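You operate a simulated robot arm through the tools that you are given. There is no shell and no other tool.

Carry out the task below with a simulated robot arm. There is one attempt and no reset: what you move stays moved.

JOB
Raise the blind halfway, damp the blue cloth on the pump dish and wipe the smear off the window.
Fine: the dish is on the cleaner bottle; put the cloth back. What is to be rubbed or washed off counts as gone when no trace of it is left.

It is judged by the outcome, as a careful person would: the job done as asked, and still so three seconds after it is handed in. It fails if anything else is knocked over, pushed out of place, dropped, spilled or broken. Flat cloth is picked up by pressing the open fingertips on it (5 to 10 N) and closing them slowly along it; thin cloth reads only 2 to 8 mm in the jaws.

ROBOT AND FRAMES
A 6-joint arm with a two-finger gripper, fixed in place. Base frame: the origin is on the floor under the middle of its stand, x ahead of it, y to its left, z up. Readings come in m, rad, newtons and seconds.
It reaches about 1.417 m from its shoulder. Its first joint turns from -2.897 to 2.897 rad. Payload 3.43 kg.
Tool frame: the origin (TCP) lies between the finger pads and is the grasp point; the fingertips stand 0.02 m ahead of it; z points along the fingers, y is the line along which they close. The gripper opens to 0.19 m; its body begins 0.248 m behind the TCP.
Orientation is told as [roll, pitch, yaw] about the base's x, y, z axes, in that order, counted from this pose: with the fingers straight down and closing along the base's y, the tool's x points along the base's -x, its y along +y and its z along -z.

CONTROLS
- The arm moves only by the tool send_rows. Its argument "targets" is a list of rows, each a list of 3 entries, a list of its own where there are three numbers: the shift along the base's x, y, z in units of 20 mm (1.0 is 20 mm), then the turn, a rotation vector about the base's x, y, z in units of 4 degrees (1.0 is 4 degrees), then the closure in counts, from 0 (fully open) to 255 (shut). In form: [[[dx, dy, dz], [wx, wy, wz], gripper], ...]. A call has 1 to 20 rows; each row shifts and turns the commanded pose from where the row before left it. A call with a number of a shift or a turn outside -1 to 1 is refused whole. Rows are played at 5 a second. More than 0.05 m and 0.15 rad between two rows, or a gripper value outside its range, and nothing of the call is played. Where a pose cannot be reached the arm comes as near as it can. A force on the tool above 60 N (or 10 N above the force at the start of the call, whichever is more), or a blocked arm, ends the call early, and 0.2 s more pass. The fingers move at their own pace (about 0.153 m/s each) and stop on an object; they squeeze with about 21 N. The grip force told is the motor's: it shows also when the fingers shut on nothing. Time passes only in rows, and 0.2 s behind the last, so rows that do not move let the fingers close. The reply holds the time, the measured pose of the TCP, the force on the tool along the base axes, the opening and the grip force, in the units named above and with some noise, with the torque about the TCP (base axes, N m) and any sound that the robot's microphone picked up.
- Cameras (640 x 400 px; columns grow to the right, rows downward): "scene" is fixed at [0.3997, 0.5009, 1.7358]; the picture's right is [-1.00, -0.02, 0.00], its down [-0.01, 0.39, -0.92] and it looks along [0.02, -0.92, -0.39] (base axes); focal length 356 px, centre (320, 200). "wrist" rides on the gripper at [0.07, -0.008, -0.288] in the tool frame; the picture's right is [0.12, 0.99, 0.00], its down [-0.96, 0.12, -0.25] and it looks along [-0.25, 0.03, 0.97] (tool axes); focal length 261 px, centre (320, 200). There is no depth. A picture from a camera that has moved, and an enlarged one, comes with that camera's place and axes in the base frame and with its lens.
- snapshot(camera): a new picture of that camera. It takes no simulated time.
- raise_lower(by): moves the trunk up (or, below 0, down) by that many m; the arm rides with it, the base frame stays. It gives what a move gives, with no picture.
- close_up(camera, box): a new picture of the part [left, top, right, bottom] of that camera's present view, enlarged. It takes no simulated time.
- finish_job(): hands the job in; it is judged then, once.

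Nothing tells you positions but the pictures and the camera data. Unless the task says otherwise, let go and move clear before handing in.

The tools are called after ">>>" by a JSON object that holds its "op" and its "data". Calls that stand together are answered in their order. send_rows: Moves the arm, as the interface text tells. Its arguments: {"type":"object","properties":{"targets":{"type":"array","items":{"type":"array"}}},"required":["targets"]} The other tools are called the same way: raise_lower (by) moves the trunk up or down; snapshot (camera) takes a picture; close_up (camera, box) takes an enlarged picture of a part of a camera's view; finish_job () hands the job in.

At the start:

```text
time_s: 0.0
eef_pos: [0.3224, -0.395, 1.6147]
tool_rot: [-0.002, 0.0, 0.0]
ft_force: [-0.1, -1.3, -0.2]
ft_torque: [0.0, -0.03, 0.02]
grip_width: 0.1903
grasp_force: 0.1
trunk travel left (down, up): [-0.375, 0.065]
```

scene: 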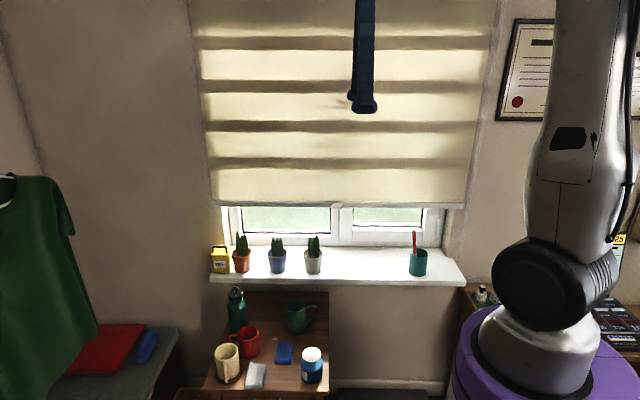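
wrist: 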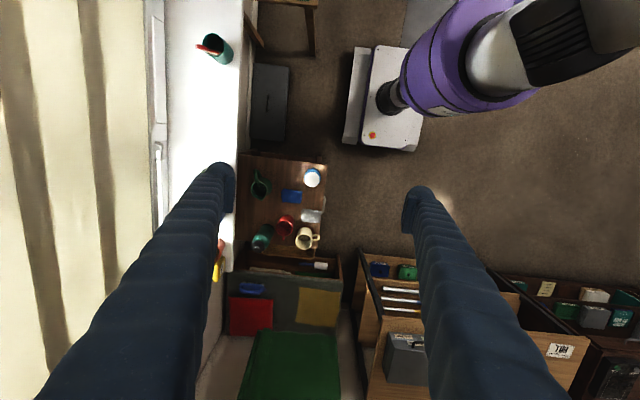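

I see a window with a lowered blind, a sill with cacti and a cup, and a small table below it with mugs, a blue cloth and a bottle with a blue/white top. I'll look closer before moving.

>>> {"op": "close_up", "data": {"camera": "scene", "box": [180, 270, 360, 400]}}

>>> {"op": "close_up", "data": {"camera": "scene", "box": [190, 180, 480, 300]}}

>>> {"op": "close_up", "data": {"camera": "scene", "box": [180, 0, 500, 220]}}

>>> {"op": "close_up", "data": {"camera": "wrist", "box": [140, 0, 360, 300]}}

```text
3.08 times, centred on (270, 335) of scene
camera zoom: at [0.3997, 0.5009, 1.7358], right [-1.0, -0.02, 0.0], down [-0.01, 0.39, -0.92], along [0.02, -0.92, -0.39], focal length 1095 px, centre (474, -215)
```

zoom: 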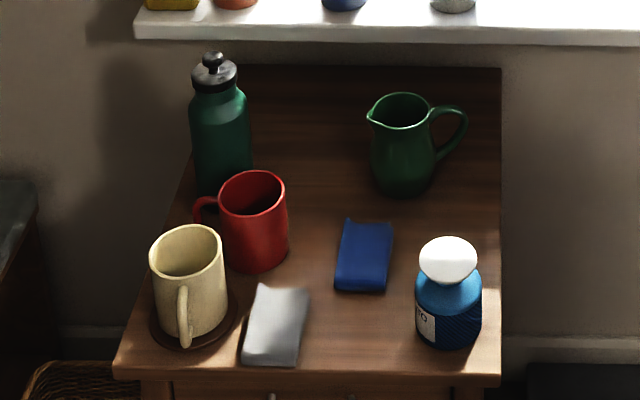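

```text
2.21 times, centred on (335, 240) of scene
camera zoom: at [0.3997, 0.5009, 1.7358], right [-1.0, -0.02, 0.0], down [-0.01, 0.39, -0.92], along [0.02, -0.92, -0.39], focal length 785 px, centre (287, 112)
```

zoom: 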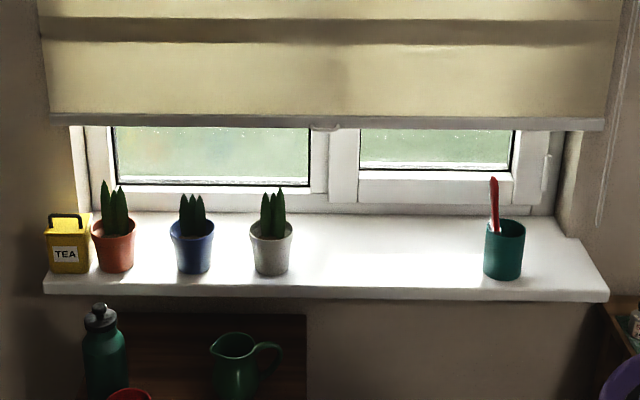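

```text
1.82 times, centred on (340, 110) of scene
camera zoom: at [0.3997, 0.5009, 1.7358], right [-1.0, -0.02, 0.0], down [-0.01, 0.39, -0.92], along [0.02, -0.92, -0.39], focal length 647 px, centre (284, 364)
```

zoom: 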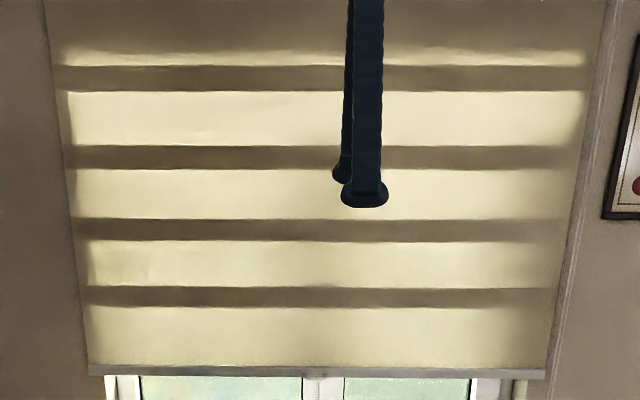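

```text
1.33 times, centred on (250, 150) of wrist
camera zoom: at [0.2532, -0.4051, 1.9018], right [-0.12, 0.99, 0.0], down [0.96, 0.12, 0.25], along [0.25, 0.03, -0.97], focal length 348 px, centre (413, 267)
```

zoom: 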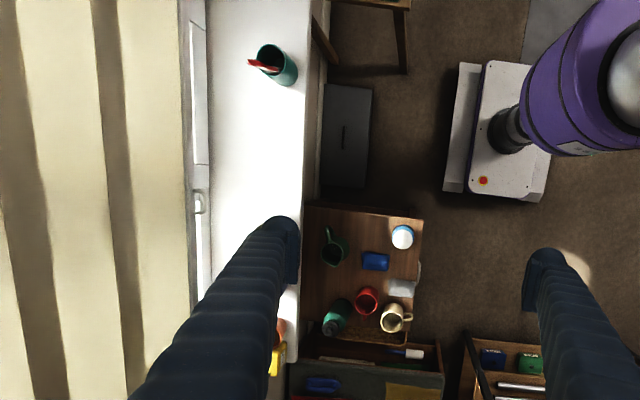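

>>> {"op": "close_up", "data": {"camera": "scene", "box": [430, 150, 510, 300]}}

>>> {"op": "close_up", "data": {"camera": "scene", "box": [440, 0, 520, 150]}}

>>> {"op": "close_up", "data": {"camera": "scene", "box": [290, 180, 380, 240]}}

>>> {"op": "close_up", "data": {"camera": "scene", "box": [215, 195, 350, 260]}}

>>> {"op": "close_up", "data": {"camera": "scene", "box": [335, 195, 470, 260]}}

```text
2.67 times, centred on (470, 225) of scene
camera zoom: at [0.3997, 0.5009, 1.7358], right [-1.0, -0.02, 0.0], down [-0.01, 0.39, -0.92], along [0.02, -0.92, -0.39], focal length 949 px, centre (-80, 133)
```

zoom: 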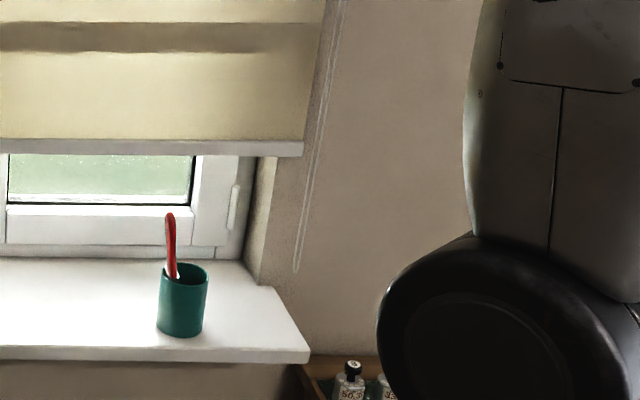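

```text
2.67 times, centred on (480, 75) of scene
camera zoom: at [0.3997, 0.5009, 1.7358], right [-1.0, -0.02, 0.0], down [-0.01, 0.39, -0.92], along [0.02, -0.92, -0.39], focal length 949 px, centre (-107, 533)
```

zoom: 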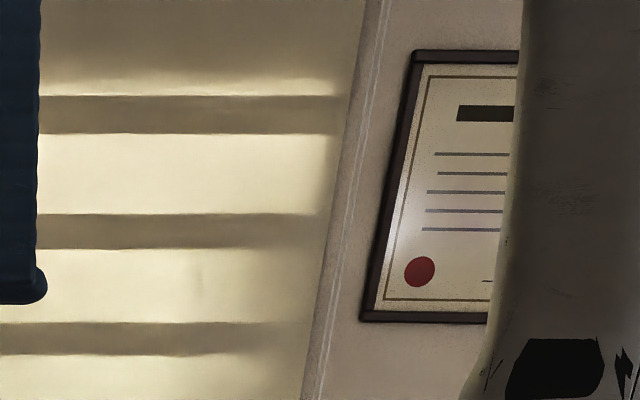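

```text
6.67 times, centred on (335, 210) of scene
camera zoom: at [0.3997, 0.5009, 1.7358], right [-1.0, -0.02, 0.0], down [-0.01, 0.39, -0.92], along [0.02, -0.92, -0.39], focal length 2372 px, centre (220, 133)
```

zoom: 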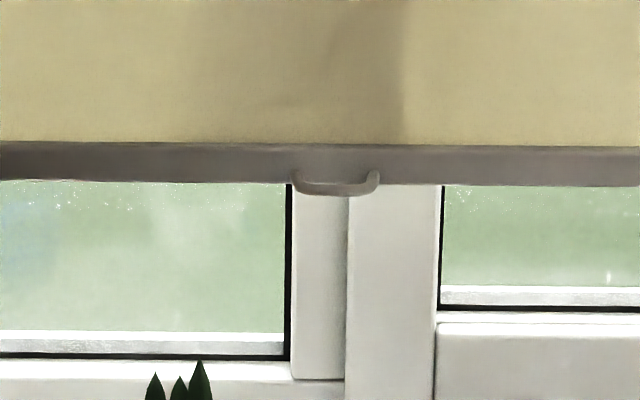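

```text
4.74 times, centred on (282, 228) of scene
camera zoom: at [0.3997, 0.5009, 1.7358], right [-1.0, -0.02, 0.0], down [-0.01, 0.39, -0.92], along [0.02, -0.92, -0.39], focal length 1687 px, centre (498, 70)
```

zoom: 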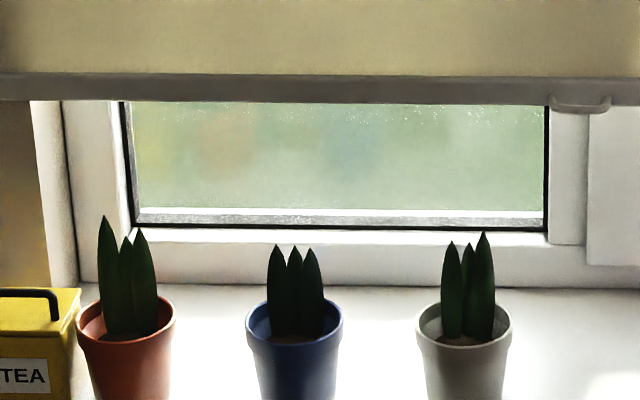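

```text
4.74 times, centred on (402, 228) of scene
camera zoom: at [0.3997, 0.5009, 1.7358], right [-1.0, -0.02, 0.0], down [-0.01, 0.39, -0.92], along [0.02, -0.92, -0.39], focal length 1687 px, centre (-71, 70)
```

zoom: 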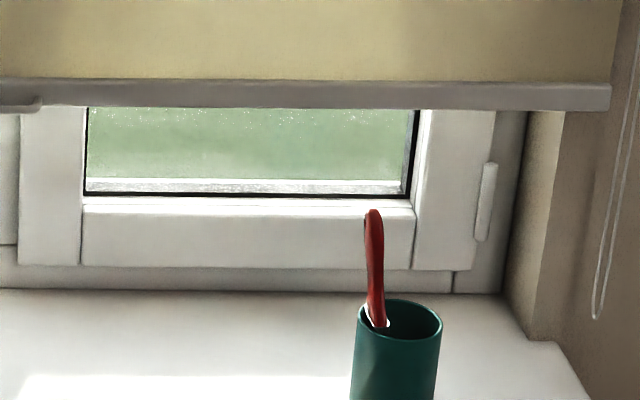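

The blind's bottom rail has a small pull handle near x≈0.35 and z≈1.11, with a bead chain loop to the right of it. The blue cloth is at about (0.56, -0.51, 0.68) and the pump bottle's dish is at about (0.446, -0.42, 0.775). Next I'll turn the fingers to face the window and look at the blind.

>>> {"op": "send_rows", "data": {"targets": [[[0, -0.3, 0], [-1, 0, 0], 0], [[0, -0.3, 0], [-1, 0, 0], 0], [[0, -0.3, 0], [-1, 0, 0], 0], [[0, -0.3, 0], [-1, 0, 0], 0], [[0, -0.3, 0], [-1, 0, 0], 0], [[0, -0.3, 0], [-1, 0, 0], 0], [[0, -0.3, 0], [-1, 0, 0], 0], [[0, -0.3, 0], [-1, 0, 0], 0], [[0, -0.3, 0], [-1, 0, 0], 0], [[0, -0.3, 0], [-1, 0, 0], 0], [[0, -0.3, 0], [-1, 0, 0], 0], [[0, -0.3, 0], [-1, 0, 0], 0]]}}

```text
time_s: 2.8
eef_pos: [0.3372, -0.4756, 1.5773]
tool_rot: [-0.803, 0.069, 0.003]
ft_force: [0.1, -0.1, -0.8]
ft_torque: [0.02, 0.06, -0.06]
grip_width: 0.1901
grasp_force: 0.1
trunk travel left (down, up): [-0.375, 0.065]
stopped in row 12: the arm was blocked; the commanded pose is now the measured one
```

The arm reported being blocked partway through the turn. I'll look before going on.

>>> {"op": "snapshot", "data": {"camera": "scene"}}

>>> {"op": "snapshot", "data": {"camera": "wrist"}}

```text
taken
```

scene: 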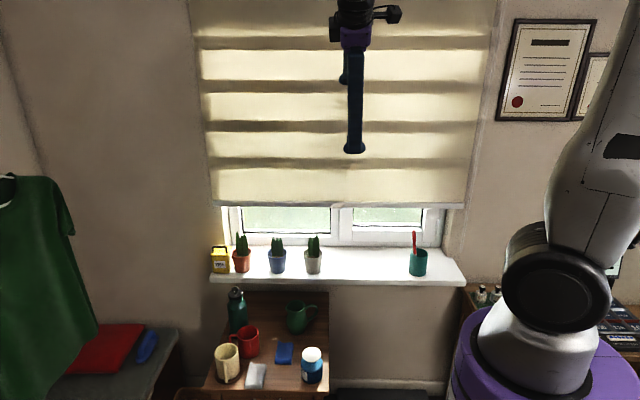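

```text
taken
camera wrist: at [0.2819, -0.2756, 1.7885], right [-0.17, 0.69, -0.7], down [0.96, 0.26, 0.02], along [0.2, -0.67, -0.71], focal length 261 px, centre (320, 200)
```

wrist: 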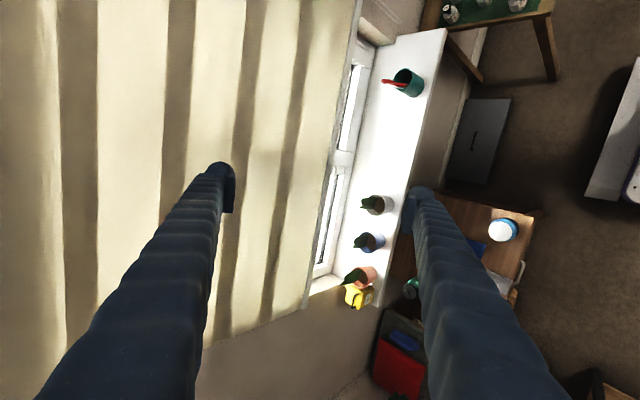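

>>> {"op": "send_rows", "data": {"targets": [[[0, -1, -0.5], [0, 0, 0], 0], [[0, -1, -0.5], [0, 0, 0], 0], [[0, -1, -0.5], [0, 0, 0], 0], [[0, -1, -0.5], [0, 0, 0], 0], [[0, -1, -0.5], [0, 0, 0], 0], [[0, -1, -0.5], [0, 0, 0], 0], [[0, -1, -0.5], [0, 0, 0], 0], [[0, -1, -0.5], [0, 0, 0], 0]]}}

```text
time_s: 4.6
eef_pos: [0.3368, -0.6343, 1.5035]
tool_rot: [-0.806, 0.06, 0.004]
ft_force: [-0.1, 0.2, 0.1]
ft_torque: [0.03, 0.02, -0.06]
grip_width: 0.1902
grasp_force: 0.0
trunk travel left (down, up): [-0.375, 0.065]
```

>>> {"op": "send_rows", "data": {"targets": [[[0, 0, -0.5], [-1, 0, 0], 0], [[0, 0, -0.5], [-1, 0, 0], 0], [[0, 0, -0.5], [-1, 0, 0], 0], [[0, 0, -0.5], [-1, 0, 0], 0], [[0, 0, -0.5], [-1, 0, 0], 0], [[0, 0, -0.5], [-1, 0, 0], 0]]}}

```text
time_s: 6.0
eef_pos: [0.336, -0.6349, 1.4417]
tool_rot: [-1.227, 0.057, -0.021]
ft_force: [0.6, -0.1, 0.6]
ft_torque: [-0.05, 0.02, -0.08]
grip_width: 0.19
grasp_force: 0.1
trunk travel left (down, up): [-0.375, 0.065]
```

>>> {"op": "send_rows", "data": {"targets": [[[0, 0, -0.5], [-1, 0, 0], 0], [[0, 0, -0.5], [-1, 0, 0], 0], [[0, 0, -0.5], [-1, 0, 0], 0], [[0, 0, -0.5], [-1, 0, 0], 0], [[0, 0, -0.5], [-0.9, 0, 0], 0]]}}

>>> {"op": "snapshot", "data": {"camera": "scene"}}

>>> {"op": "snapshot", "data": {"camera": "wrist"}}

```text
time_s: 7.2
eef_pos: [0.3427, -0.6383, 1.3932]
tool_rot: [-1.57, 0.047, -0.041]
ft_force: [-0.7, 0.6, -1.0]
ft_torque: [-0.04, -0.02, -0.04]
grip_width: 0.19
grasp_force: 0.1
out of reach, approached as far as the arm can: row 4
trunk travel left (down, up): [-0.375, 0.065]
```

```text
taken
```

scene: 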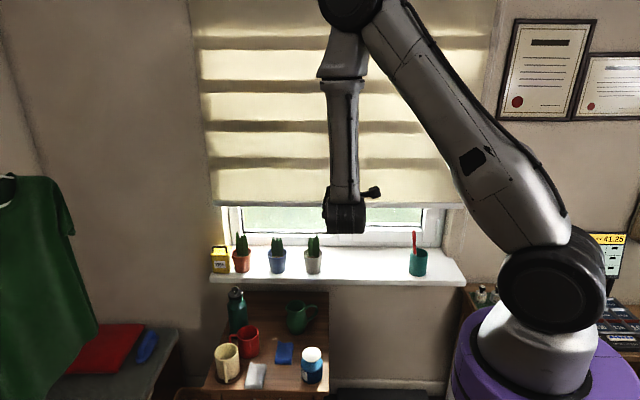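

```text
taken
camera wrist: at [0.2854, -0.3488, 1.4056], right [-0.16, 0.01, -0.99], down [0.97, 0.21, -0.16], along [0.2, -0.98, -0.04], focal length 261 px, centre (320, 200)
```

wrist: 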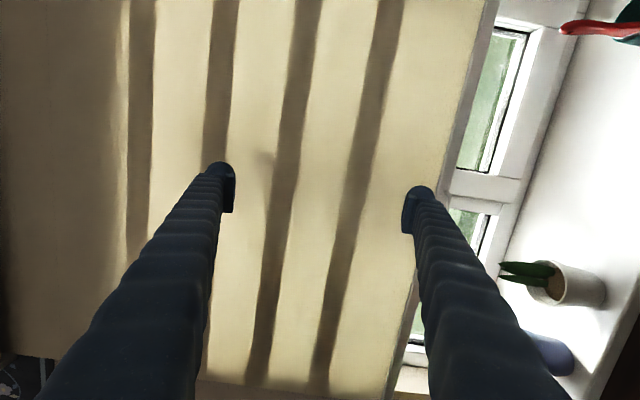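

The fingers now face the window, but the arm drifted a little in the tight pose. I'll back off to correct the angle and tilt up to see the top of the blind.

>>> {"op": "send_rows", "data": {"targets": [[[0, 0, -0.3], [0, -0.35, 0.3], 0], [[0, 0, -0.3], [0, -0.35, 0.3], 0], [[0, 0, -0.3], [0, 0, 0], 0]]}}

```text
time_s: 8.0
eef_pos: [0.3546, -0.646, 1.3732]
tool_rot: [-1.566, -0.001, 0.004]
ft_force: [-0.2, 0.0, 0.4]
ft_torque: [0.0, 0.03, -0.04]
grip_width: 0.1901
grasp_force: 0.0
out of reach, approached as far as the arm can: row 1, 2
trunk travel left (down, up): [-0.375, 0.065]
```

>>> {"op": "send_rows", "data": {"targets": [[[0, -0.5, 0.2], [-1, 0, 0], 0], [[0, -0.5, 0.2], [-1, 0, 0], 0], [[0, -0.5, 0.2], [-1, 0, 0], 0], [[0, -0.5, 0.2], [-1, 0, 0], 0], [[0, -0.5, 0.2], [-1, 0, 0], 0], [[0, -0.5, 0.2], [-1, 0, 0], 0]]}}

>>> {"op": "snapshot", "data": {"camera": "wrist"}}

```text
time_s: 9.4
eef_pos: [0.3833, -0.7262, 1.4206]
tool_rot: [-1.952, -0.006, -0.01]
ft_force: [0.4, 0.0, 0.2]
ft_torque: [0.03, -0.03, 0.0]
grip_width: 0.1901
grasp_force: 0.1
out of reach, approached as far as the arm can: row 5, 6
trunk travel left (down, up): [-0.375, 0.065]
```

```text
taken
camera wrist: at [0.3177, -0.4573, 1.3203], right [-0.12, -0.37, -0.92], down [0.97, 0.18, -0.19], along [0.23, -0.91, 0.34], focal length 261 px, centre (320, 200)
```

wrist: 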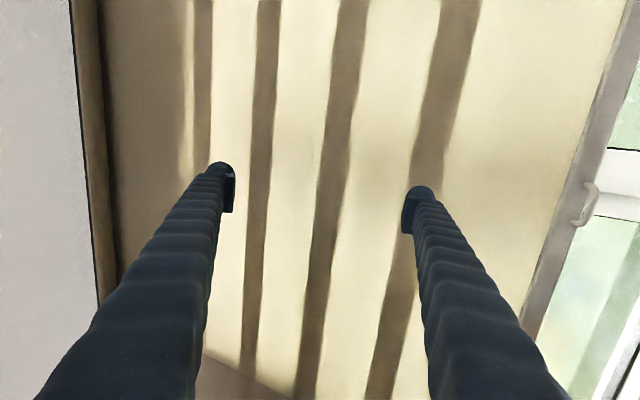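

The blind hangs from about z≈2.1, near the ceiling, and its rail and handle are at about z≈1.13. I'll level the fingers and come down in front of the handle for a close look.

>>> {"op": "send_rows", "data": {"targets": [[[-0.1, 0.2, -1], [0.9, 0, 0], 60], [[-0.1, 0.2, -1], [0.9, 0, 0], 100], [[-0.1, 0.2, -1], [0.9, 0, 0], 140], [[-0.1, 0.1, -1], [0.9, 0, 0], 175], [[-0.1, 0.1, -1], [0.9, 0, 0], 175], [[-0.1, 0.1, -1], [0.9, 0, 0], 175], [[-0.1, 0.1, -1], [0, 0, 0], 175], [[-0.1, 0.1, -1], [0, 0, 0], 175], [[-0.1, 0.1, -1], [0, 0, 0], 175], [[-0.1, 0.1, -1], [0, 0, 0], 175], [[-0.1, 0.1, -1], [0, 0, 0], 175]]}}

>>> {"op": "snapshot", "data": {"camera": "wrist"}}

>>> {"op": "snapshot", "data": {"camera": "scene"}}

```text
time_s: 11.8
eef_pos: [0.3611, -0.6989, 1.2006]
tool_rot: [-1.61, -0.003, 0.004]
ft_force: [0.3, 0.7, 0.4]
ft_torque: [-0.01, -0.01, -0.01]
grip_width: 0.0598
grasp_force: 0.0
trunk travel left (down, up): [-0.375, 0.065]
```

```text
taken
camera wrist: at [0.2911, -0.4125, 1.1984], right [-0.12, -0.04, -0.99], down [0.96, 0.25, -0.12], along [0.25, -0.97, 0.01], focal length 261 px, centre (320, 200)
```

wrist: 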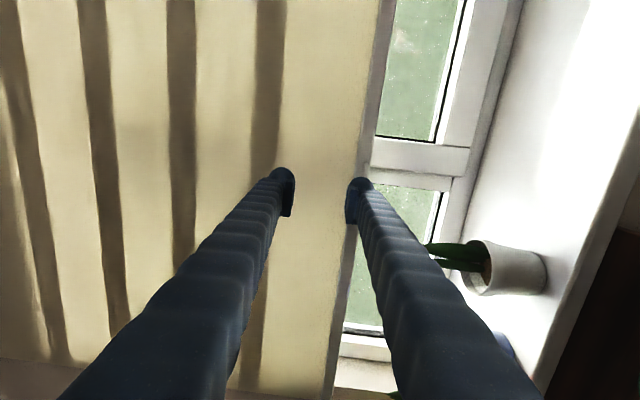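

```text
taken
```

scene: 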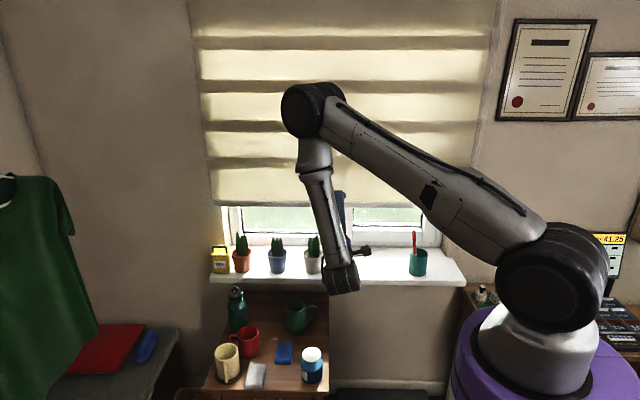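

>>> {"op": "close_up", "data": {"camera": "wrist", "box": [330, 0, 530, 150]}}

>>> {"op": "close_up", "data": {"camera": "wrist", "box": [310, 130, 470, 250]}}

```text
2.67 times, centred on (430, 75) of wrist
camera zoom: at [0.2911, -0.4125, 1.1984], right [-0.12, -0.04, -0.99], down [0.96, 0.25, -0.12], along [0.25, -0.97, 0.01], focal length 695 px, centre (27, 533)
```

zoom: 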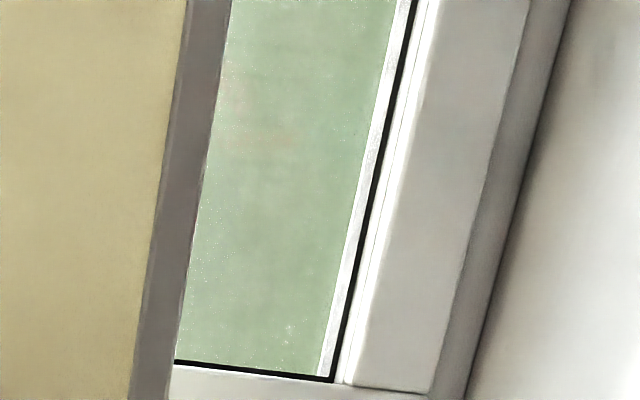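

```text
3.33 times, centred on (390, 190) of wrist
camera zoom: at [0.2911, -0.4125, 1.1984], right [-0.12, -0.04, -0.99], down [0.96, 0.25, -0.12], along [0.25, -0.97, 0.01], focal length 869 px, centre (87, 233)
```

zoom: 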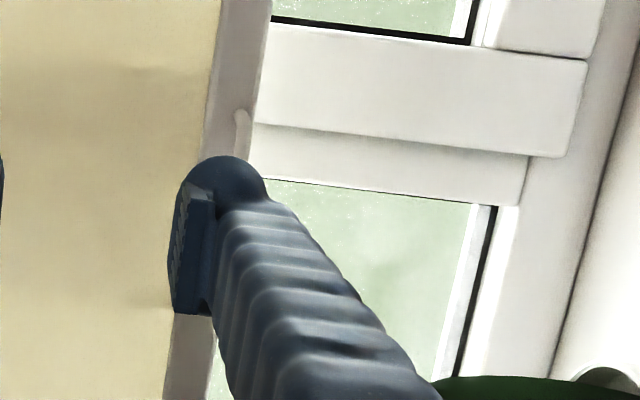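

>>> {"op": "send_rows", "data": {"targets": [[[0, 0, -0.7], [0.3, 0, 0], 175], [[0, 0, -0.7], [0.3, 0, 0], 175], [[0, 0, -0.7], [0, 0, 0], 175], [[0, 0, -0.7], [0, 0, 0], 175], [[0, 0, -0.7], [0, 0, 0], 175]]}}

>>> {"op": "snapshot", "data": {"camera": "wrist"}}

>>> {"op": "close_up", "data": {"camera": "wrist", "box": [240, 120, 400, 220]}}

```text
time_s: 13.0
eef_pos: [0.3614, -0.6986, 1.1317]
tool_rot: [-1.567, -0.002, 0.004]
ft_force: [0.0, 1.1, -1.0]
ft_torque: [-0.04, -0.02, -0.02]
grip_width: 0.06
grasp_force: 0.0
trunk travel left (down, up): [-0.375, 0.065]
```

```text
taken
camera wrist: at [0.2913, -0.4124, 1.1405], right [-0.12, 0.0, -0.99], down [0.96, 0.25, -0.11], along [0.25, -0.97, -0.03], focal length 261 px, centre (320, 200)
```

wrist: 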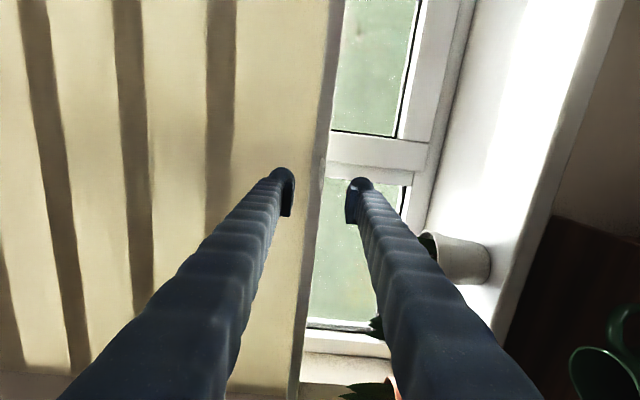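

```text
4.00 times, centred on (320, 170) of wrist
camera zoom: at [0.2913, -0.4124, 1.1405], right [-0.12, 0.0, -0.99], down [0.96, 0.25, -0.11], along [0.25, -0.97, -0.03], focal length 1043 px, centre (320, 320)
```

zoom: 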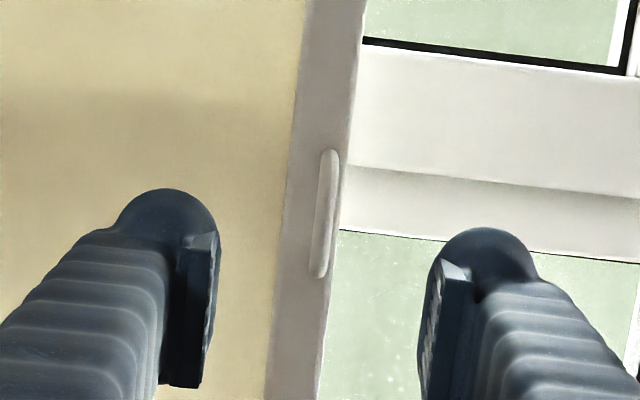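

The handle sits between the fingers at about (0.358, -0.845, 1.130). I'll move in on it and close the fingers.

>>> {"op": "send_rows", "data": {"targets": [[[0, -0.95, 0], [0, 0, 0], 175], [[0, -0.95, 0], [0, 0, 0], 175], [[0, -0.95, 0], [0, 0, 0], 175], [[0, -0.95, 0], [0, 0, 0], 175], [[-0.1, -0.95, 0], [0, 0, 0], 175], [[-0.1, -0.95, 0], [0, 0, 0], 175], [[0, -0.95, 0], [0, 0, 0], 175]]}}

>>> {"op": "close_up", "data": {"camera": "wrist", "box": [220, 100, 420, 225]}}

>>> {"op": "close_up", "data": {"camera": "scene", "box": [280, 160, 400, 260]}}

```text
time_s: 14.6
eef_pos: [0.3548, -0.8316, 1.1331]
tool_rot: [-1.567, -0.003, 0.004]
ft_force: [0.5, -0.6, -0.1]
ft_torque: [0.02, 0.03, 0.01]
grip_width: 0.0598
grasp_force: 0.0
trunk travel left (down, up): [-0.375, 0.065]
```

```text
3.20 times, centred on (320, 162) of wrist
camera zoom: at [0.2852, -0.5459, 1.1427], right [-0.12, 0.0, -0.99], down [0.96, 0.25, -0.11], along [0.25, -0.97, -0.03], focal length 834 px, centre (320, 320)
```

zoom: 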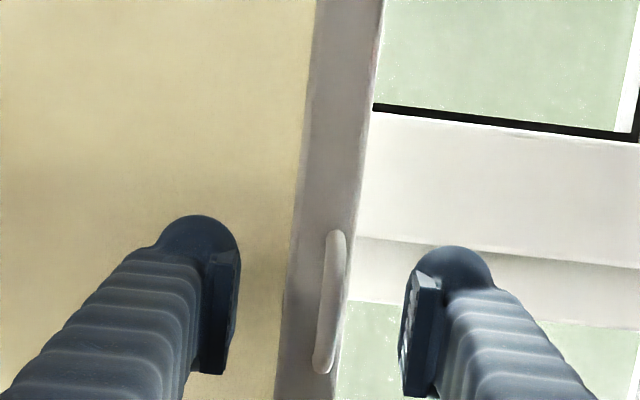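

```text
4.00 times, centred on (340, 210) of scene
camera zoom: at [0.3997, 0.5009, 1.7358], right [-1.0, -0.02, 0.0], down [-0.01, 0.39, -0.92], along [0.02, -0.92, -0.39], focal length 1423 px, centre (240, 160)
```

zoom: 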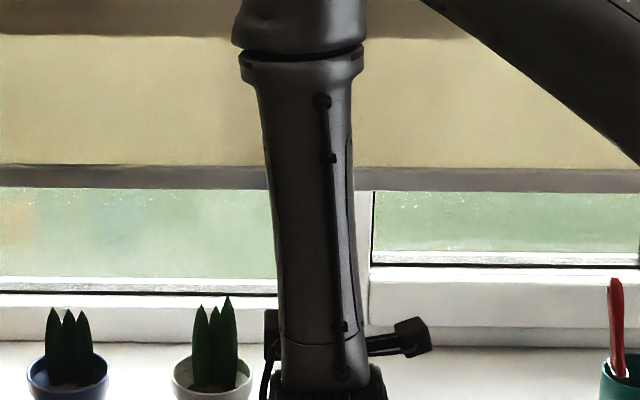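

>>> {"op": "send_rows", "data": {"targets": [[[0, 0, 0], [0, 0, 0], 200], [[0, 0, 0], [0, 0, 0], 215], [[0, 0, 0], [0, 0, 0], 225], [[0, 0, 0], [0, 0, 0], 235], [[0, 0, 0], [0, 0, 0], 240]]}}

>>> {"op": "close_up", "data": {"camera": "wrist", "box": [220, 100, 420, 225]}}

```text
time_s: 15.8
eef_pos: [0.3567, -0.8326, 1.134]
tool_rot: [-1.566, -0.005, 0.003]
ft_force: [0.4, 0.4, -0.2]
ft_torque: [0.01, -0.02, -0.01]
grip_width: 0.0111
grasp_force: 0.1
trunk travel left (down, up): [-0.375, 0.065]
```

```text
3.20 times, centred on (320, 162) of wrist
camera zoom: at [0.2855, -0.5456, 1.1426], right [-0.12, 0.0, -0.99], down [0.96, 0.25, -0.11], along [0.25, -0.97, -0.03], focal length 834 px, centre (320, 320)
```

zoom: 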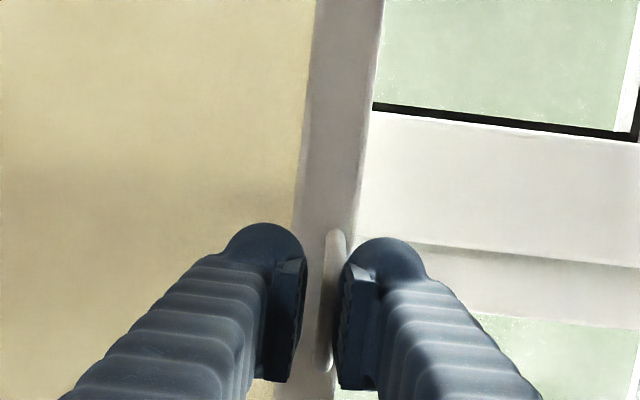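

>>> {"op": "send_rows", "data": {"targets": [[[0, 0, 0], [0, 0, 0], 245], [[0, 0, 0], [0, 0, 0], 250], [[0, 0, 0], [0, 0, 0], 255], [[0, 0, 0], [0, 0, 0], 255]]}}

>>> {"op": "close_up", "data": {"camera": "wrist", "box": [220, 100, 420, 225]}}

```text
time_s: 16.8
eef_pos: [0.3559, -0.8325, 1.1333]
tool_rot: [-1.567, -0.004, 0.002]
ft_force: [0.0, -0.7, 0.5]
ft_torque: [-0.03, -0.01, -0.01]
grip_width: 0.0002
grasp_force: 20.9
trunk travel left (down, up): [-0.375, 0.065]
```

```text
3.20 times, centred on (320, 162) of wrist
camera zoom: at [0.2855, -0.5456, 1.1427], right [-0.12, 0.0, -0.99], down [0.96, 0.25, -0.11], along [0.25, -0.97, -0.03], focal length 834 px, centre (320, 320)
```

zoom: 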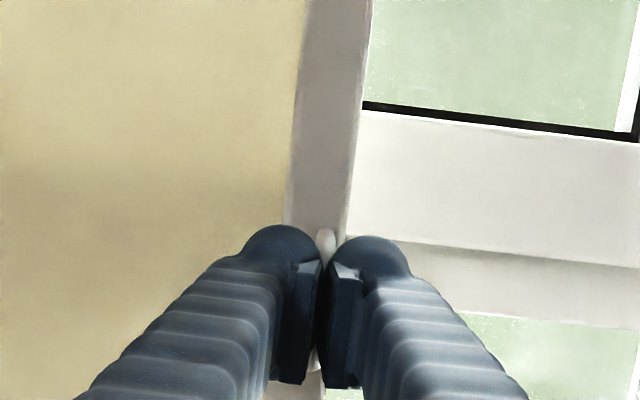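

The rail shifted up a few mm as the fingers closed, so it moves freely, but the fingertips only reached the front edge of the handle. I'll open, go about 15 mm deeper and close again.

>>> {"op": "send_rows", "data": {"targets": [[[0, 0, 0], [0, 0, 0], 190], [[0, 0, 0], [0, 0, 0], 190], [[0, -0.25, 0], [0, 0, 0], 190], [[0, -0.25, 0], [0, 0, 0], 190], [[0, -0.25, 0], [0, 0, 0], 190]]}}

>>> {"op": "close_up", "data": {"camera": "wrist", "box": [220, 100, 420, 225]}}

```text
time_s: 18.0
eef_pos: [0.356, -0.847, 1.1323]
tool_rot: [-1.565, -0.005, 0.004]
ft_force: [-1.8, -0.4, 0.1]
ft_torque: [0.0, 0.02, -0.01]
grip_width: 0.0484
grasp_force: 0.0
trunk travel left (down, up): [-0.375, 0.065]
```

```text
3.20 times, centred on (320, 162) of wrist
camera zoom: at [0.2868, -0.5603, 1.1418], right [-0.12, 0.0, -0.99], down [0.96, 0.25, -0.11], along [0.25, -0.97, -0.03], focal length 834 px, centre (320, 320)
```

zoom: 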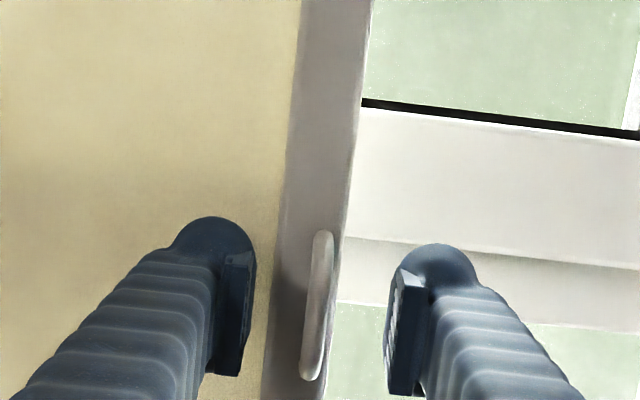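

>>> {"op": "send_rows", "data": {"targets": [[[0, -0.2, 0.05], [0, 0, 0], 190], [[0, -0.2, 0.05], [0, 0, 0], 190], [[0, 0, 0], [0, 0, 0], 210], [[0, 0, 0], [0, 0, 0], 225], [[0, 0, 0], [0, 0, 0], 235], [[0, 0, 0], [0, 0, 0], 245], [[0, 0, 0], [0, 0, 0], 250], [[0, 0, 0], [0, 0, 0], 255], [[0, 0, 0], [0, 0, 0], 255]]}}

>>> {"op": "close_up", "data": {"camera": "wrist", "box": [220, 100, 420, 225]}}

```text
time_s: 20.0
eef_pos: [0.3563, -0.8555, 1.1336]
tool_rot: [-1.569, -0.004, 0.003]
ft_force: [0.6, 1.2, -0.6]
ft_torque: [-1.62, 0.0, -0.02]
grip_width: 0.0109
grasp_force: 44.6
trunk travel left (down, up): [-0.375, 0.065]
```

```text
3.20 times, centred on (320, 162) of wrist
camera zoom: at [0.287, -0.5688, 1.1431], right [-0.12, 0.0, -0.99], down [0.96, 0.25, -0.11], along [0.25, -0.97, -0.03], focal length 834 px, centre (320, 320)
```

zoom: 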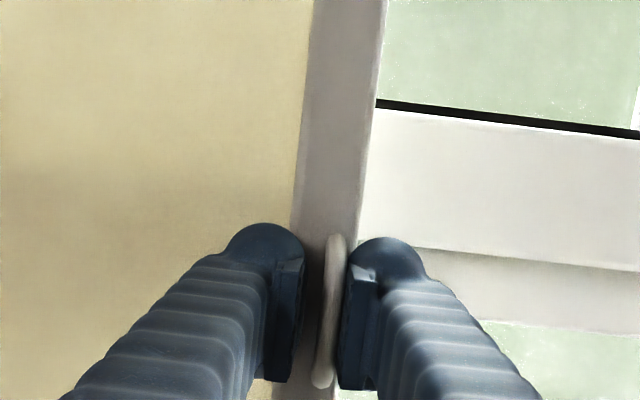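

The handle is now in the jaws, reading 11 mm wide. I'll lift a little to feel how it moves.

>>> {"op": "send_rows", "data": {"targets": [[[0, 0, 0.25], [0, 0, 0], 255], [[0, 0, 0.25], [0, 0, 0], 255], [[0, 0, 0.25], [0, 0, 0], 255], [[0, 0, 0.25], [0, 0, 0], 255]]}}

>>> {"op": "close_up", "data": {"camera": "wrist", "box": [220, 100, 420, 225]}}

```text
time_s: 21.0
eef_pos: [0.3568, -0.8561, 1.1525]
tool_rot: [-1.568, -0.003, 0.004]
ft_force: [-1.2, 7.5, -0.8]
ft_torque: [-1.64, -0.04, 0.09]
grip_width: 0.0102
grasp_force: 43.7
trunk travel left (down, up): [-0.375, 0.065]
```

```text
3.20 times, centred on (320, 162) of wrist
camera zoom: at [0.2868, -0.5687, 1.1621], right [-0.12, 0.0, -0.99], down [0.96, 0.25, -0.11], along [0.25, -0.97, -0.03], focal length 834 px, centre (320, 320)
```

zoom: 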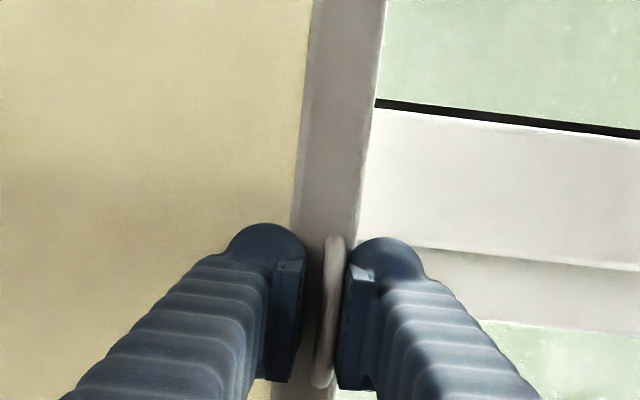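

The rail follows smoothly with almost no load. I'll raise it further.

>>> {"op": "send_rows", "data": {"targets": [[[0, 0, 0.5], [0, 0, 0], 255], [[0, 0, 0.5], [0, 0, 0], 255], [[0, 0, 0.5], [0, 0, 0], 255], [[0, 0, 0.5], [0, 0, 0], 255], [[0, 0, 0.5], [0, 0, 0], 255], [[0, 0, 0.5], [0, 0, 0], 255], [[0, 0, 0.5], [0, 0, 0], 255], [[0, 0, 0.5], [0, 0, 0], 255], [[0, 0, 0.5], [0, 0, 0], 255], [[0, 0, 0.5], [0, 0, 0], 255], [[0, 0, 0.5], [0, 0, 0], 255], [[0, 0, 0.5], [0, 0, 0], 255], [[0, 0, 0.5], [0, 0, 0], 255], [[0, 0, 0.5], [0, 0, 0], 255], [[0, 0, 0.5], [0, 0, 0], 255], [[0, 0, 0.5], [0, 0, 0], 255], [[0, 0, 0.5], [0, 0, 0], 255], [[0, 0, 0.5], [0, 0, 0], 255]]}}

>>> {"op": "snapshot", "data": {"camera": "wrist"}}

>>> {"op": "snapshot", "data": {"camera": "scene"}}

```text
time_s: 24.8
eef_pos: [0.3579, -0.8537, 1.3337]
tool_rot: [-1.568, -0.002, 0.002]
ft_force: [8.8, 1.4, 1.5]
ft_torque: [-0.04, 0.23, 0.09]
grip_width: 0.006
grasp_force: 38.3
trunk travel left (down, up): [-0.375, 0.065]
```

```text
taken
camera wrist: at [0.2876, -0.568, 1.343], right [-0.12, 0.0, -0.99], down [0.96, 0.25, -0.11], along [0.25, -0.97, -0.03], focal length 261 px, centre (320, 200)
```

wrist: 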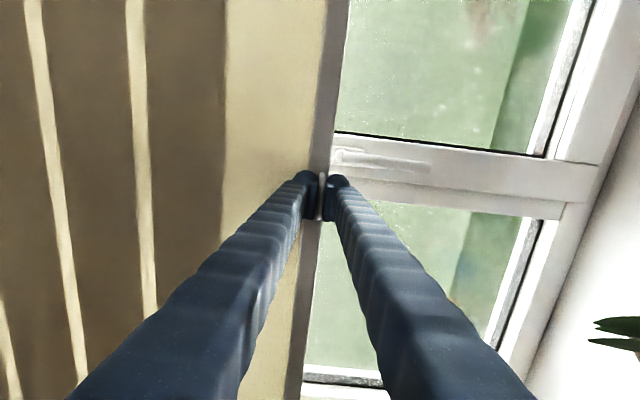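

```text
taken
```

scene: 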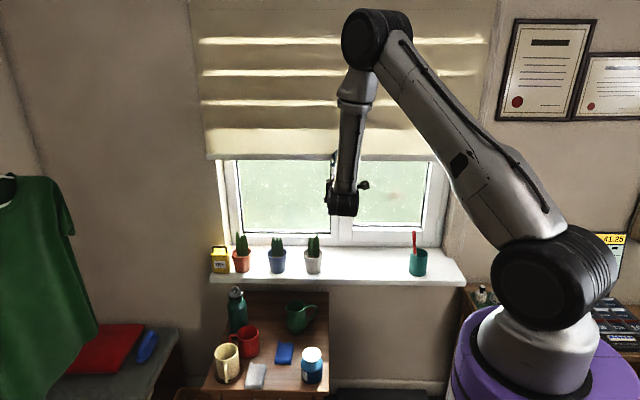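

>>> {"op": "close_up", "data": {"camera": "wrist", "box": [320, 0, 620, 180]}}

>>> {"op": "close_up", "data": {"camera": "scene", "box": [200, 130, 480, 290]}}

>>> {"op": "close_up", "data": {"camera": "scene", "box": [350, 150, 440, 240]}}

>>> {"op": "close_up", "data": {"camera": "scene", "box": [230, 150, 340, 240]}}

```text
2.13 times, centred on (470, 90) of wrist
camera zoom: at [0.2876, -0.568, 1.343], right [-0.12, 0.0, -0.99], down [0.96, 0.25, -0.11], along [0.25, -0.97, -0.03], focal length 556 px, centre (0, 435)
```

zoom: 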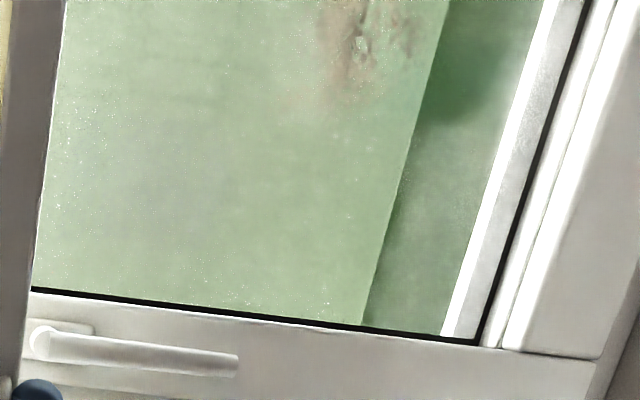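

```text
2.29 times, centred on (340, 210) of scene
camera zoom: at [0.3997, 0.5009, 1.7358], right [-1.0, -0.02, 0.0], down [-0.01, 0.39, -0.92], along [0.02, -0.92, -0.39], focal length 813 px, centre (274, 177)
```

zoom: 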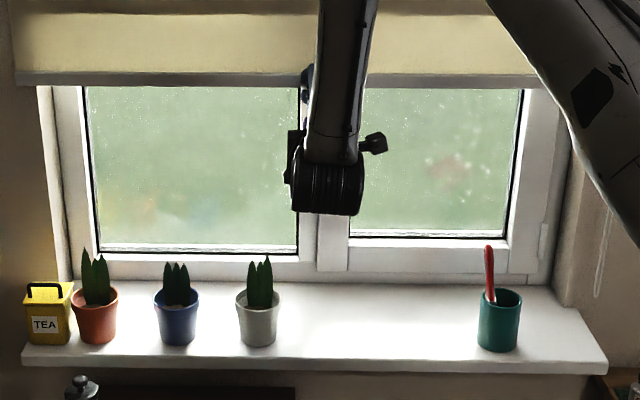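

```text
4.44 times, centred on (395, 195) of scene
camera zoom: at [0.3997, 0.5009, 1.7358], right [-1.0, -0.02, 0.0], down [-0.01, 0.39, -0.92], along [0.02, -0.92, -0.39], focal length 1582 px, centre (-13, 222)
```

zoom: 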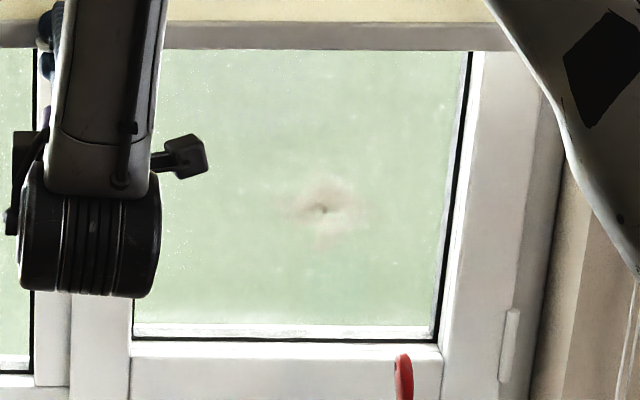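

```text
4.44 times, centred on (285, 195) of scene
camera zoom: at [0.3997, 0.5009, 1.7358], right [-1.0, -0.02, 0.0], down [-0.01, 0.39, -0.92], along [0.02, -0.92, -0.39], focal length 1582 px, centre (476, 222)
```

zoom: 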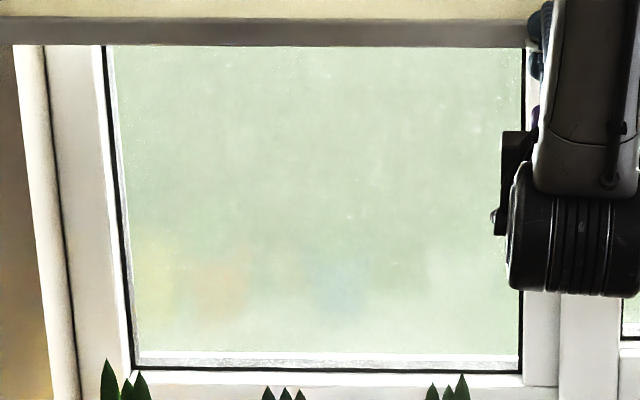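

The smear shows on the right pane at roughly (0.087, -1.02, 1.11). I'll check the grip on the handle before going higher.

>>> {"op": "close_up", "data": {"camera": "wrist", "box": [260, 120, 400, 240]}}

```text
3.33 times, centred on (330, 180) of wrist
camera zoom: at [0.2876, -0.568, 1.343], right [-0.12, 0.0, -0.99], down [0.96, 0.25, -0.11], along [0.25, -0.97, -0.03], focal length 869 px, centre (287, 267)
```

zoom: 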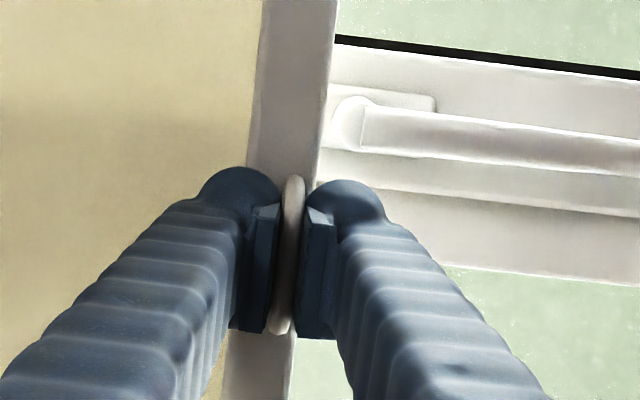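

>>> {"op": "send_rows", "data": {"targets": [[[0, 0, 0.5], [0, 0, 0], 255], [[0, 0, 0.5], [0, 0, 0], 255], [[0, 0, 0.5], [0, 0, 0], 255], [[0, 0, 0.5], [0, 0, 0], 255], [[0, 0, 0.5], [0, 0, 0], 255], [[0, 0, 0.5], [0, 0, 0], 255], [[0, 0, 0.5], [0, 0, 0], 255], [[0, 0, 0.5], [0, 0, 0], 255], [[0, 0, 0.5], [0, 0, 0], 255], [[0, 0, 0.5], [0, 0, 0], 255], [[0, 0, 0.5], [0, 0, 0], 255], [[0, 0, 0.5], [0, 0, 0], 255], [[0, 0, 0.5], [0, 0, 0], 255], [[0, 0, 0.5], [0, 0, 0], 255], [[0, 0, 0.5], [0, 0, 0], 255], [[0, 0, 0.5], [0, 0, 0], 255], [[0, 0, 0.5], [0, 0, 0], 255], [[0, 0, 0.5], [0, 0, 0], 255]]}}

>>> {"op": "snapshot", "data": {"camera": "wrist"}}

>>> {"op": "snapshot", "data": {"camera": "scene"}}

```text
time_s: 28.6
eef_pos: [0.3577, -0.8544, 1.5131]
tool_rot: [-1.568, -0.001, 0.004]
ft_force: [4.9, -2.3, 0.6]
ft_torque: [-0.06, 0.25, 0.24]
grip_width: 0.006
grasp_force: 37.8
trunk travel left (down, up): [-0.375, 0.065]
```

```text
taken
camera wrist: at [0.2874, -0.568, 1.5224], right [-0.12, 0.0, -0.99], down [0.96, 0.25, -0.11], along [0.25, -0.97, -0.03], focal length 261 px, centre (320, 200)
```

wrist: 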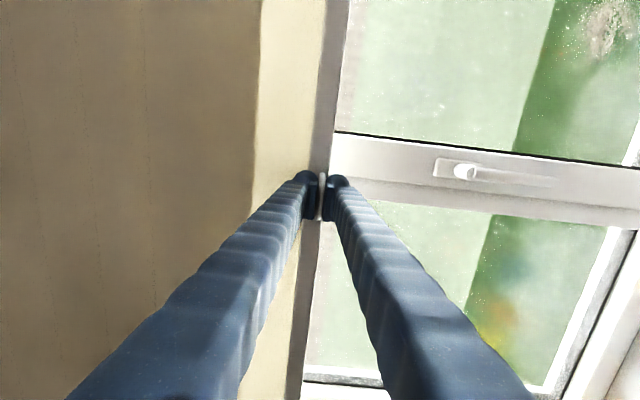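

```text
taken
```

scene: 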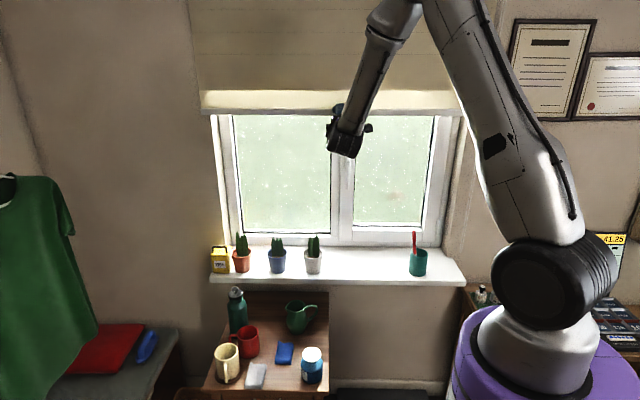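

The rail is at z≈1.51. To know where true halfway is, I'll keep going up gently to find the upper end of travel, watching the forces.

>>> {"op": "send_rows", "data": {"targets": [[[0, 0, 0.5], [0, 0, 0], 255], [[0, 0, 0.5], [0, 0, 0], 255], [[0, 0, 0.5], [0, 0, 0], 255], [[0, 0, 0.5], [0, 0, 0], 255], [[0, 0, 0.5], [0, 0, 0], 255], [[0, 0, 0.5], [0, 0, 0], 255], [[0, 0, 0.5], [0, 0, 0], 255], [[0, 0, 0.5], [0, 0, 0], 255], [[0, 0, 0.5], [0, 0, 0], 255], [[0, 0, 0.5], [0, 0, 0], 255]]}}

>>> {"op": "snapshot", "data": {"camera": "wrist"}}

>>> {"op": "snapshot", "data": {"camera": "scene"}}

```text
time_s: 30.8
eef_pos: [0.3566, -0.8545, 1.6116]
tool_rot: [-1.567, -0.002, 0.004]
ft_force: [4.6, 3.3, 0.0]
ft_torque: [-0.06, 0.31, 0.58]
grip_width: 0.0063
grasp_force: 37.9
trunk travel left (down, up): [-0.375, 0.065]
```

```text
taken
camera wrist: at [0.2874, -0.5681, 1.6212], right [-0.12, 0.0, -0.99], down [0.96, 0.25, -0.11], along [0.25, -0.97, -0.03], focal length 261 px, centre (320, 200)
```

wrist: 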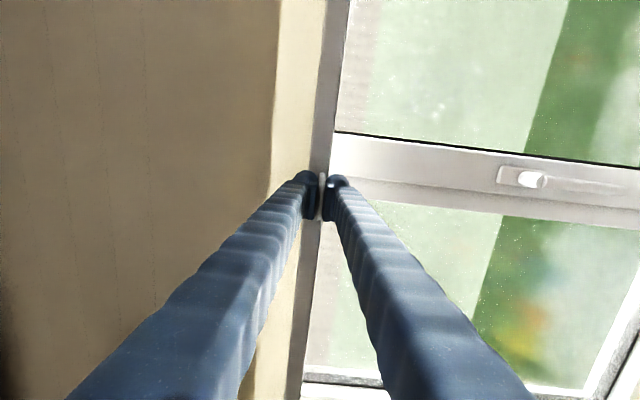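

```text
taken
```

scene: 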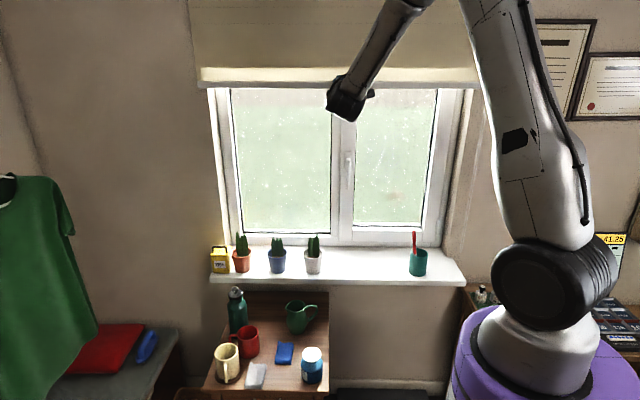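

>>> {"op": "send_rows", "data": {"targets": [[[0, 0, 0.5], [0, 0, 0], 255], [[0, 0, 0.5], [0, 0, 0], 255], [[0, 0, 0.5], [0, 0, 0], 255], [[0, 0, 0.5], [0, 0, 0], 255], [[0, 0, 0.5], [0, 0, 0], 255], [[0, 0, 0.5], [0, 0, 0], 255], [[0, 0, 0.5], [0, 0, 0], 255], [[0, 0, 0.5], [0, 0, 0], 255], [[0, 0, 0.5], [0, 0, 0], 255], [[0, 0, 0.5], [0, 0, 0], 255]]}}

>>> {"op": "snapshot", "data": {"camera": "wrist"}}

>>> {"op": "snapshot", "data": {"camera": "scene"}}

```text
time_s: 33.0
eef_pos: [0.3577, -0.8542, 1.7133]
tool_rot: [-1.568, -0.003, 0.004]
ft_force: [4.2, 1.5, 0.2]
ft_torque: [-0.06, 0.32, 0.22]
grip_width: 0.006
grasp_force: 38.0
trunk travel left (down, up): [-0.375, 0.065]
```

```text
taken
camera wrist: at [0.2874, -0.5681, 1.7218], right [-0.12, 0.0, -0.99], down [0.96, 0.25, -0.11], along [0.25, -0.97, -0.03], focal length 261 px, centre (320, 200)
```

wrist: 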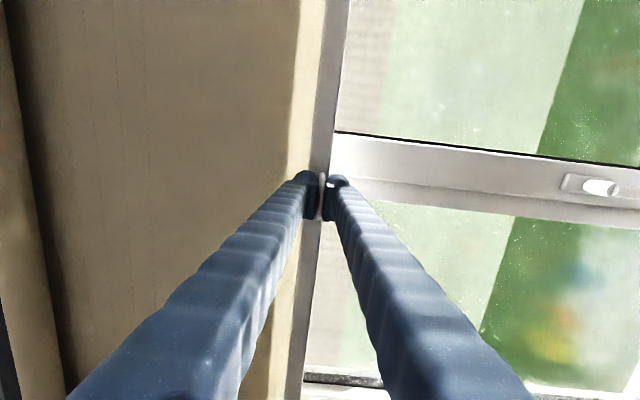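

```text
taken
```

scene: 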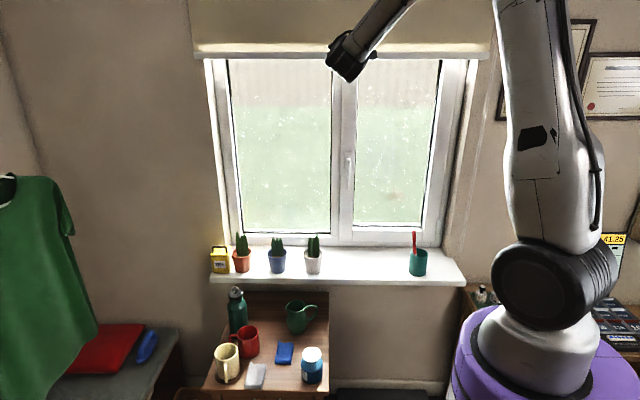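

>>> {"op": "send_rows", "data": {"targets": [[[0, 0, 0.5], [0, 0, 0], 255], [[0, 0, 0.5], [0, 0, 0], 255], [[0, 0, 0.5], [0, 0, 0], 255], [[0, 0, 0.5], [0, 0, 0], 255], [[0, 0, 0.5], [0, 0, 0], 255], [[0, 0, 0.5], [0, 0, 0], 255], [[0, 0, 0.5], [0, 0, 0], 255], [[0, 0, 0.5], [0, 0, 0], 255], [[0, 0, 0.5], [0, 0, 0], 255], [[0, 0, 0.5], [0, 0, 0], 255]]}}

>>> {"op": "snapshot", "data": {"camera": "wrist"}}

>>> {"op": "snapshot", "data": {"camera": "scene"}}

```text
time_s: 35.2
eef_pos: [0.3575, -0.8543, 1.8139]
tool_rot: [-1.565, -0.001, 0.004]
ft_force: [-1.6, 4.9, -0.4]
ft_torque: [-0.07, 0.33, 0.22]
grip_width: 0.0059
grasp_force: 38.2
trunk travel left (down, up): [-0.375, 0.065]
```

```text
taken
camera wrist: at [0.2875, -0.5681, 1.8238], right [-0.12, 0.0, -0.99], down [0.96, 0.25, -0.11], along [0.25, -0.97, -0.03], focal length 261 px, centre (320, 200)
```

wrist: 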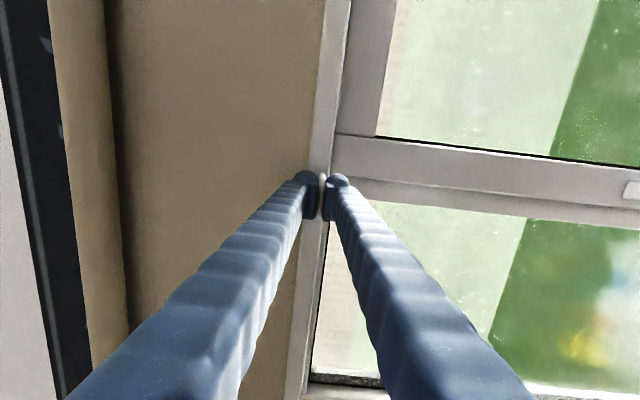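

```text
taken
```

scene: 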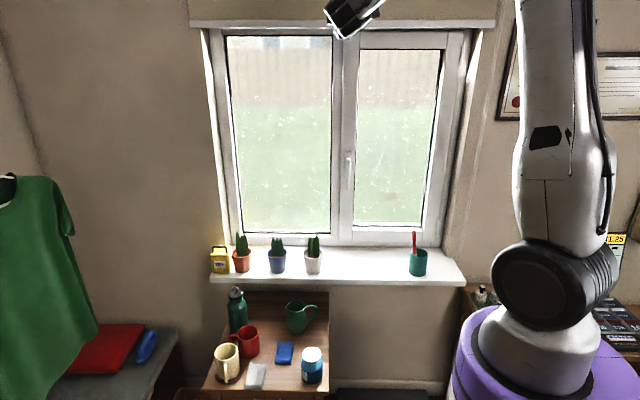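

>>> {"op": "send_rows", "data": {"targets": [[[0, 0, 0.5], [0, 0, 0], 255], [[0, 0, 0.5], [0, 0, 0], 255], [[0, 0, 0.5], [0, 0, 0], 255], [[0, 0, 0.5], [0, 0, 0], 255], [[0, 0, 0.5], [0, 0, 0], 255], [[0, 0, 0.5], [0, 0, 0], 255], [[0, 0, 0.5], [0, 0, 0], 255], [[0, 0, 0.5], [0, 0, 0], 255]]}}

>>> {"op": "snapshot", "data": {"camera": "wrist"}}

```text
time_s: 36.9
eef_pos: [0.3579, -0.8536, 1.8708]
tool_rot: [-1.547, 0.0, 0.004]
ft_force: [-2.3, 9.3, -10.9]
ft_torque: [-0.61, 0.14, -0.03]
grip_width: 0.0061
grasp_force: 38.7
trunk travel left (down, up): [-0.375, 0.065]
stopped in row 8: the force on the tool passed its limit at 70 N (the readings are from after the stop); the commanded pose is now the measured one
```

```text
taken
camera wrist: at [0.2876, -0.5683, 1.8864], right [-0.12, 0.02, -0.99], down [0.96, 0.25, -0.11], along [0.25, -0.97, -0.05], focal length 261 px, centre (320, 200)
```

wrist: 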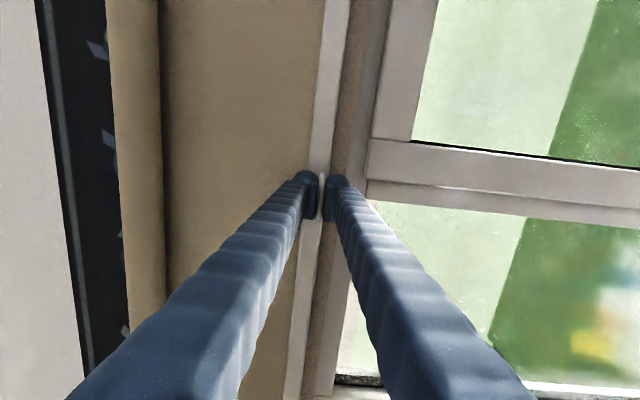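

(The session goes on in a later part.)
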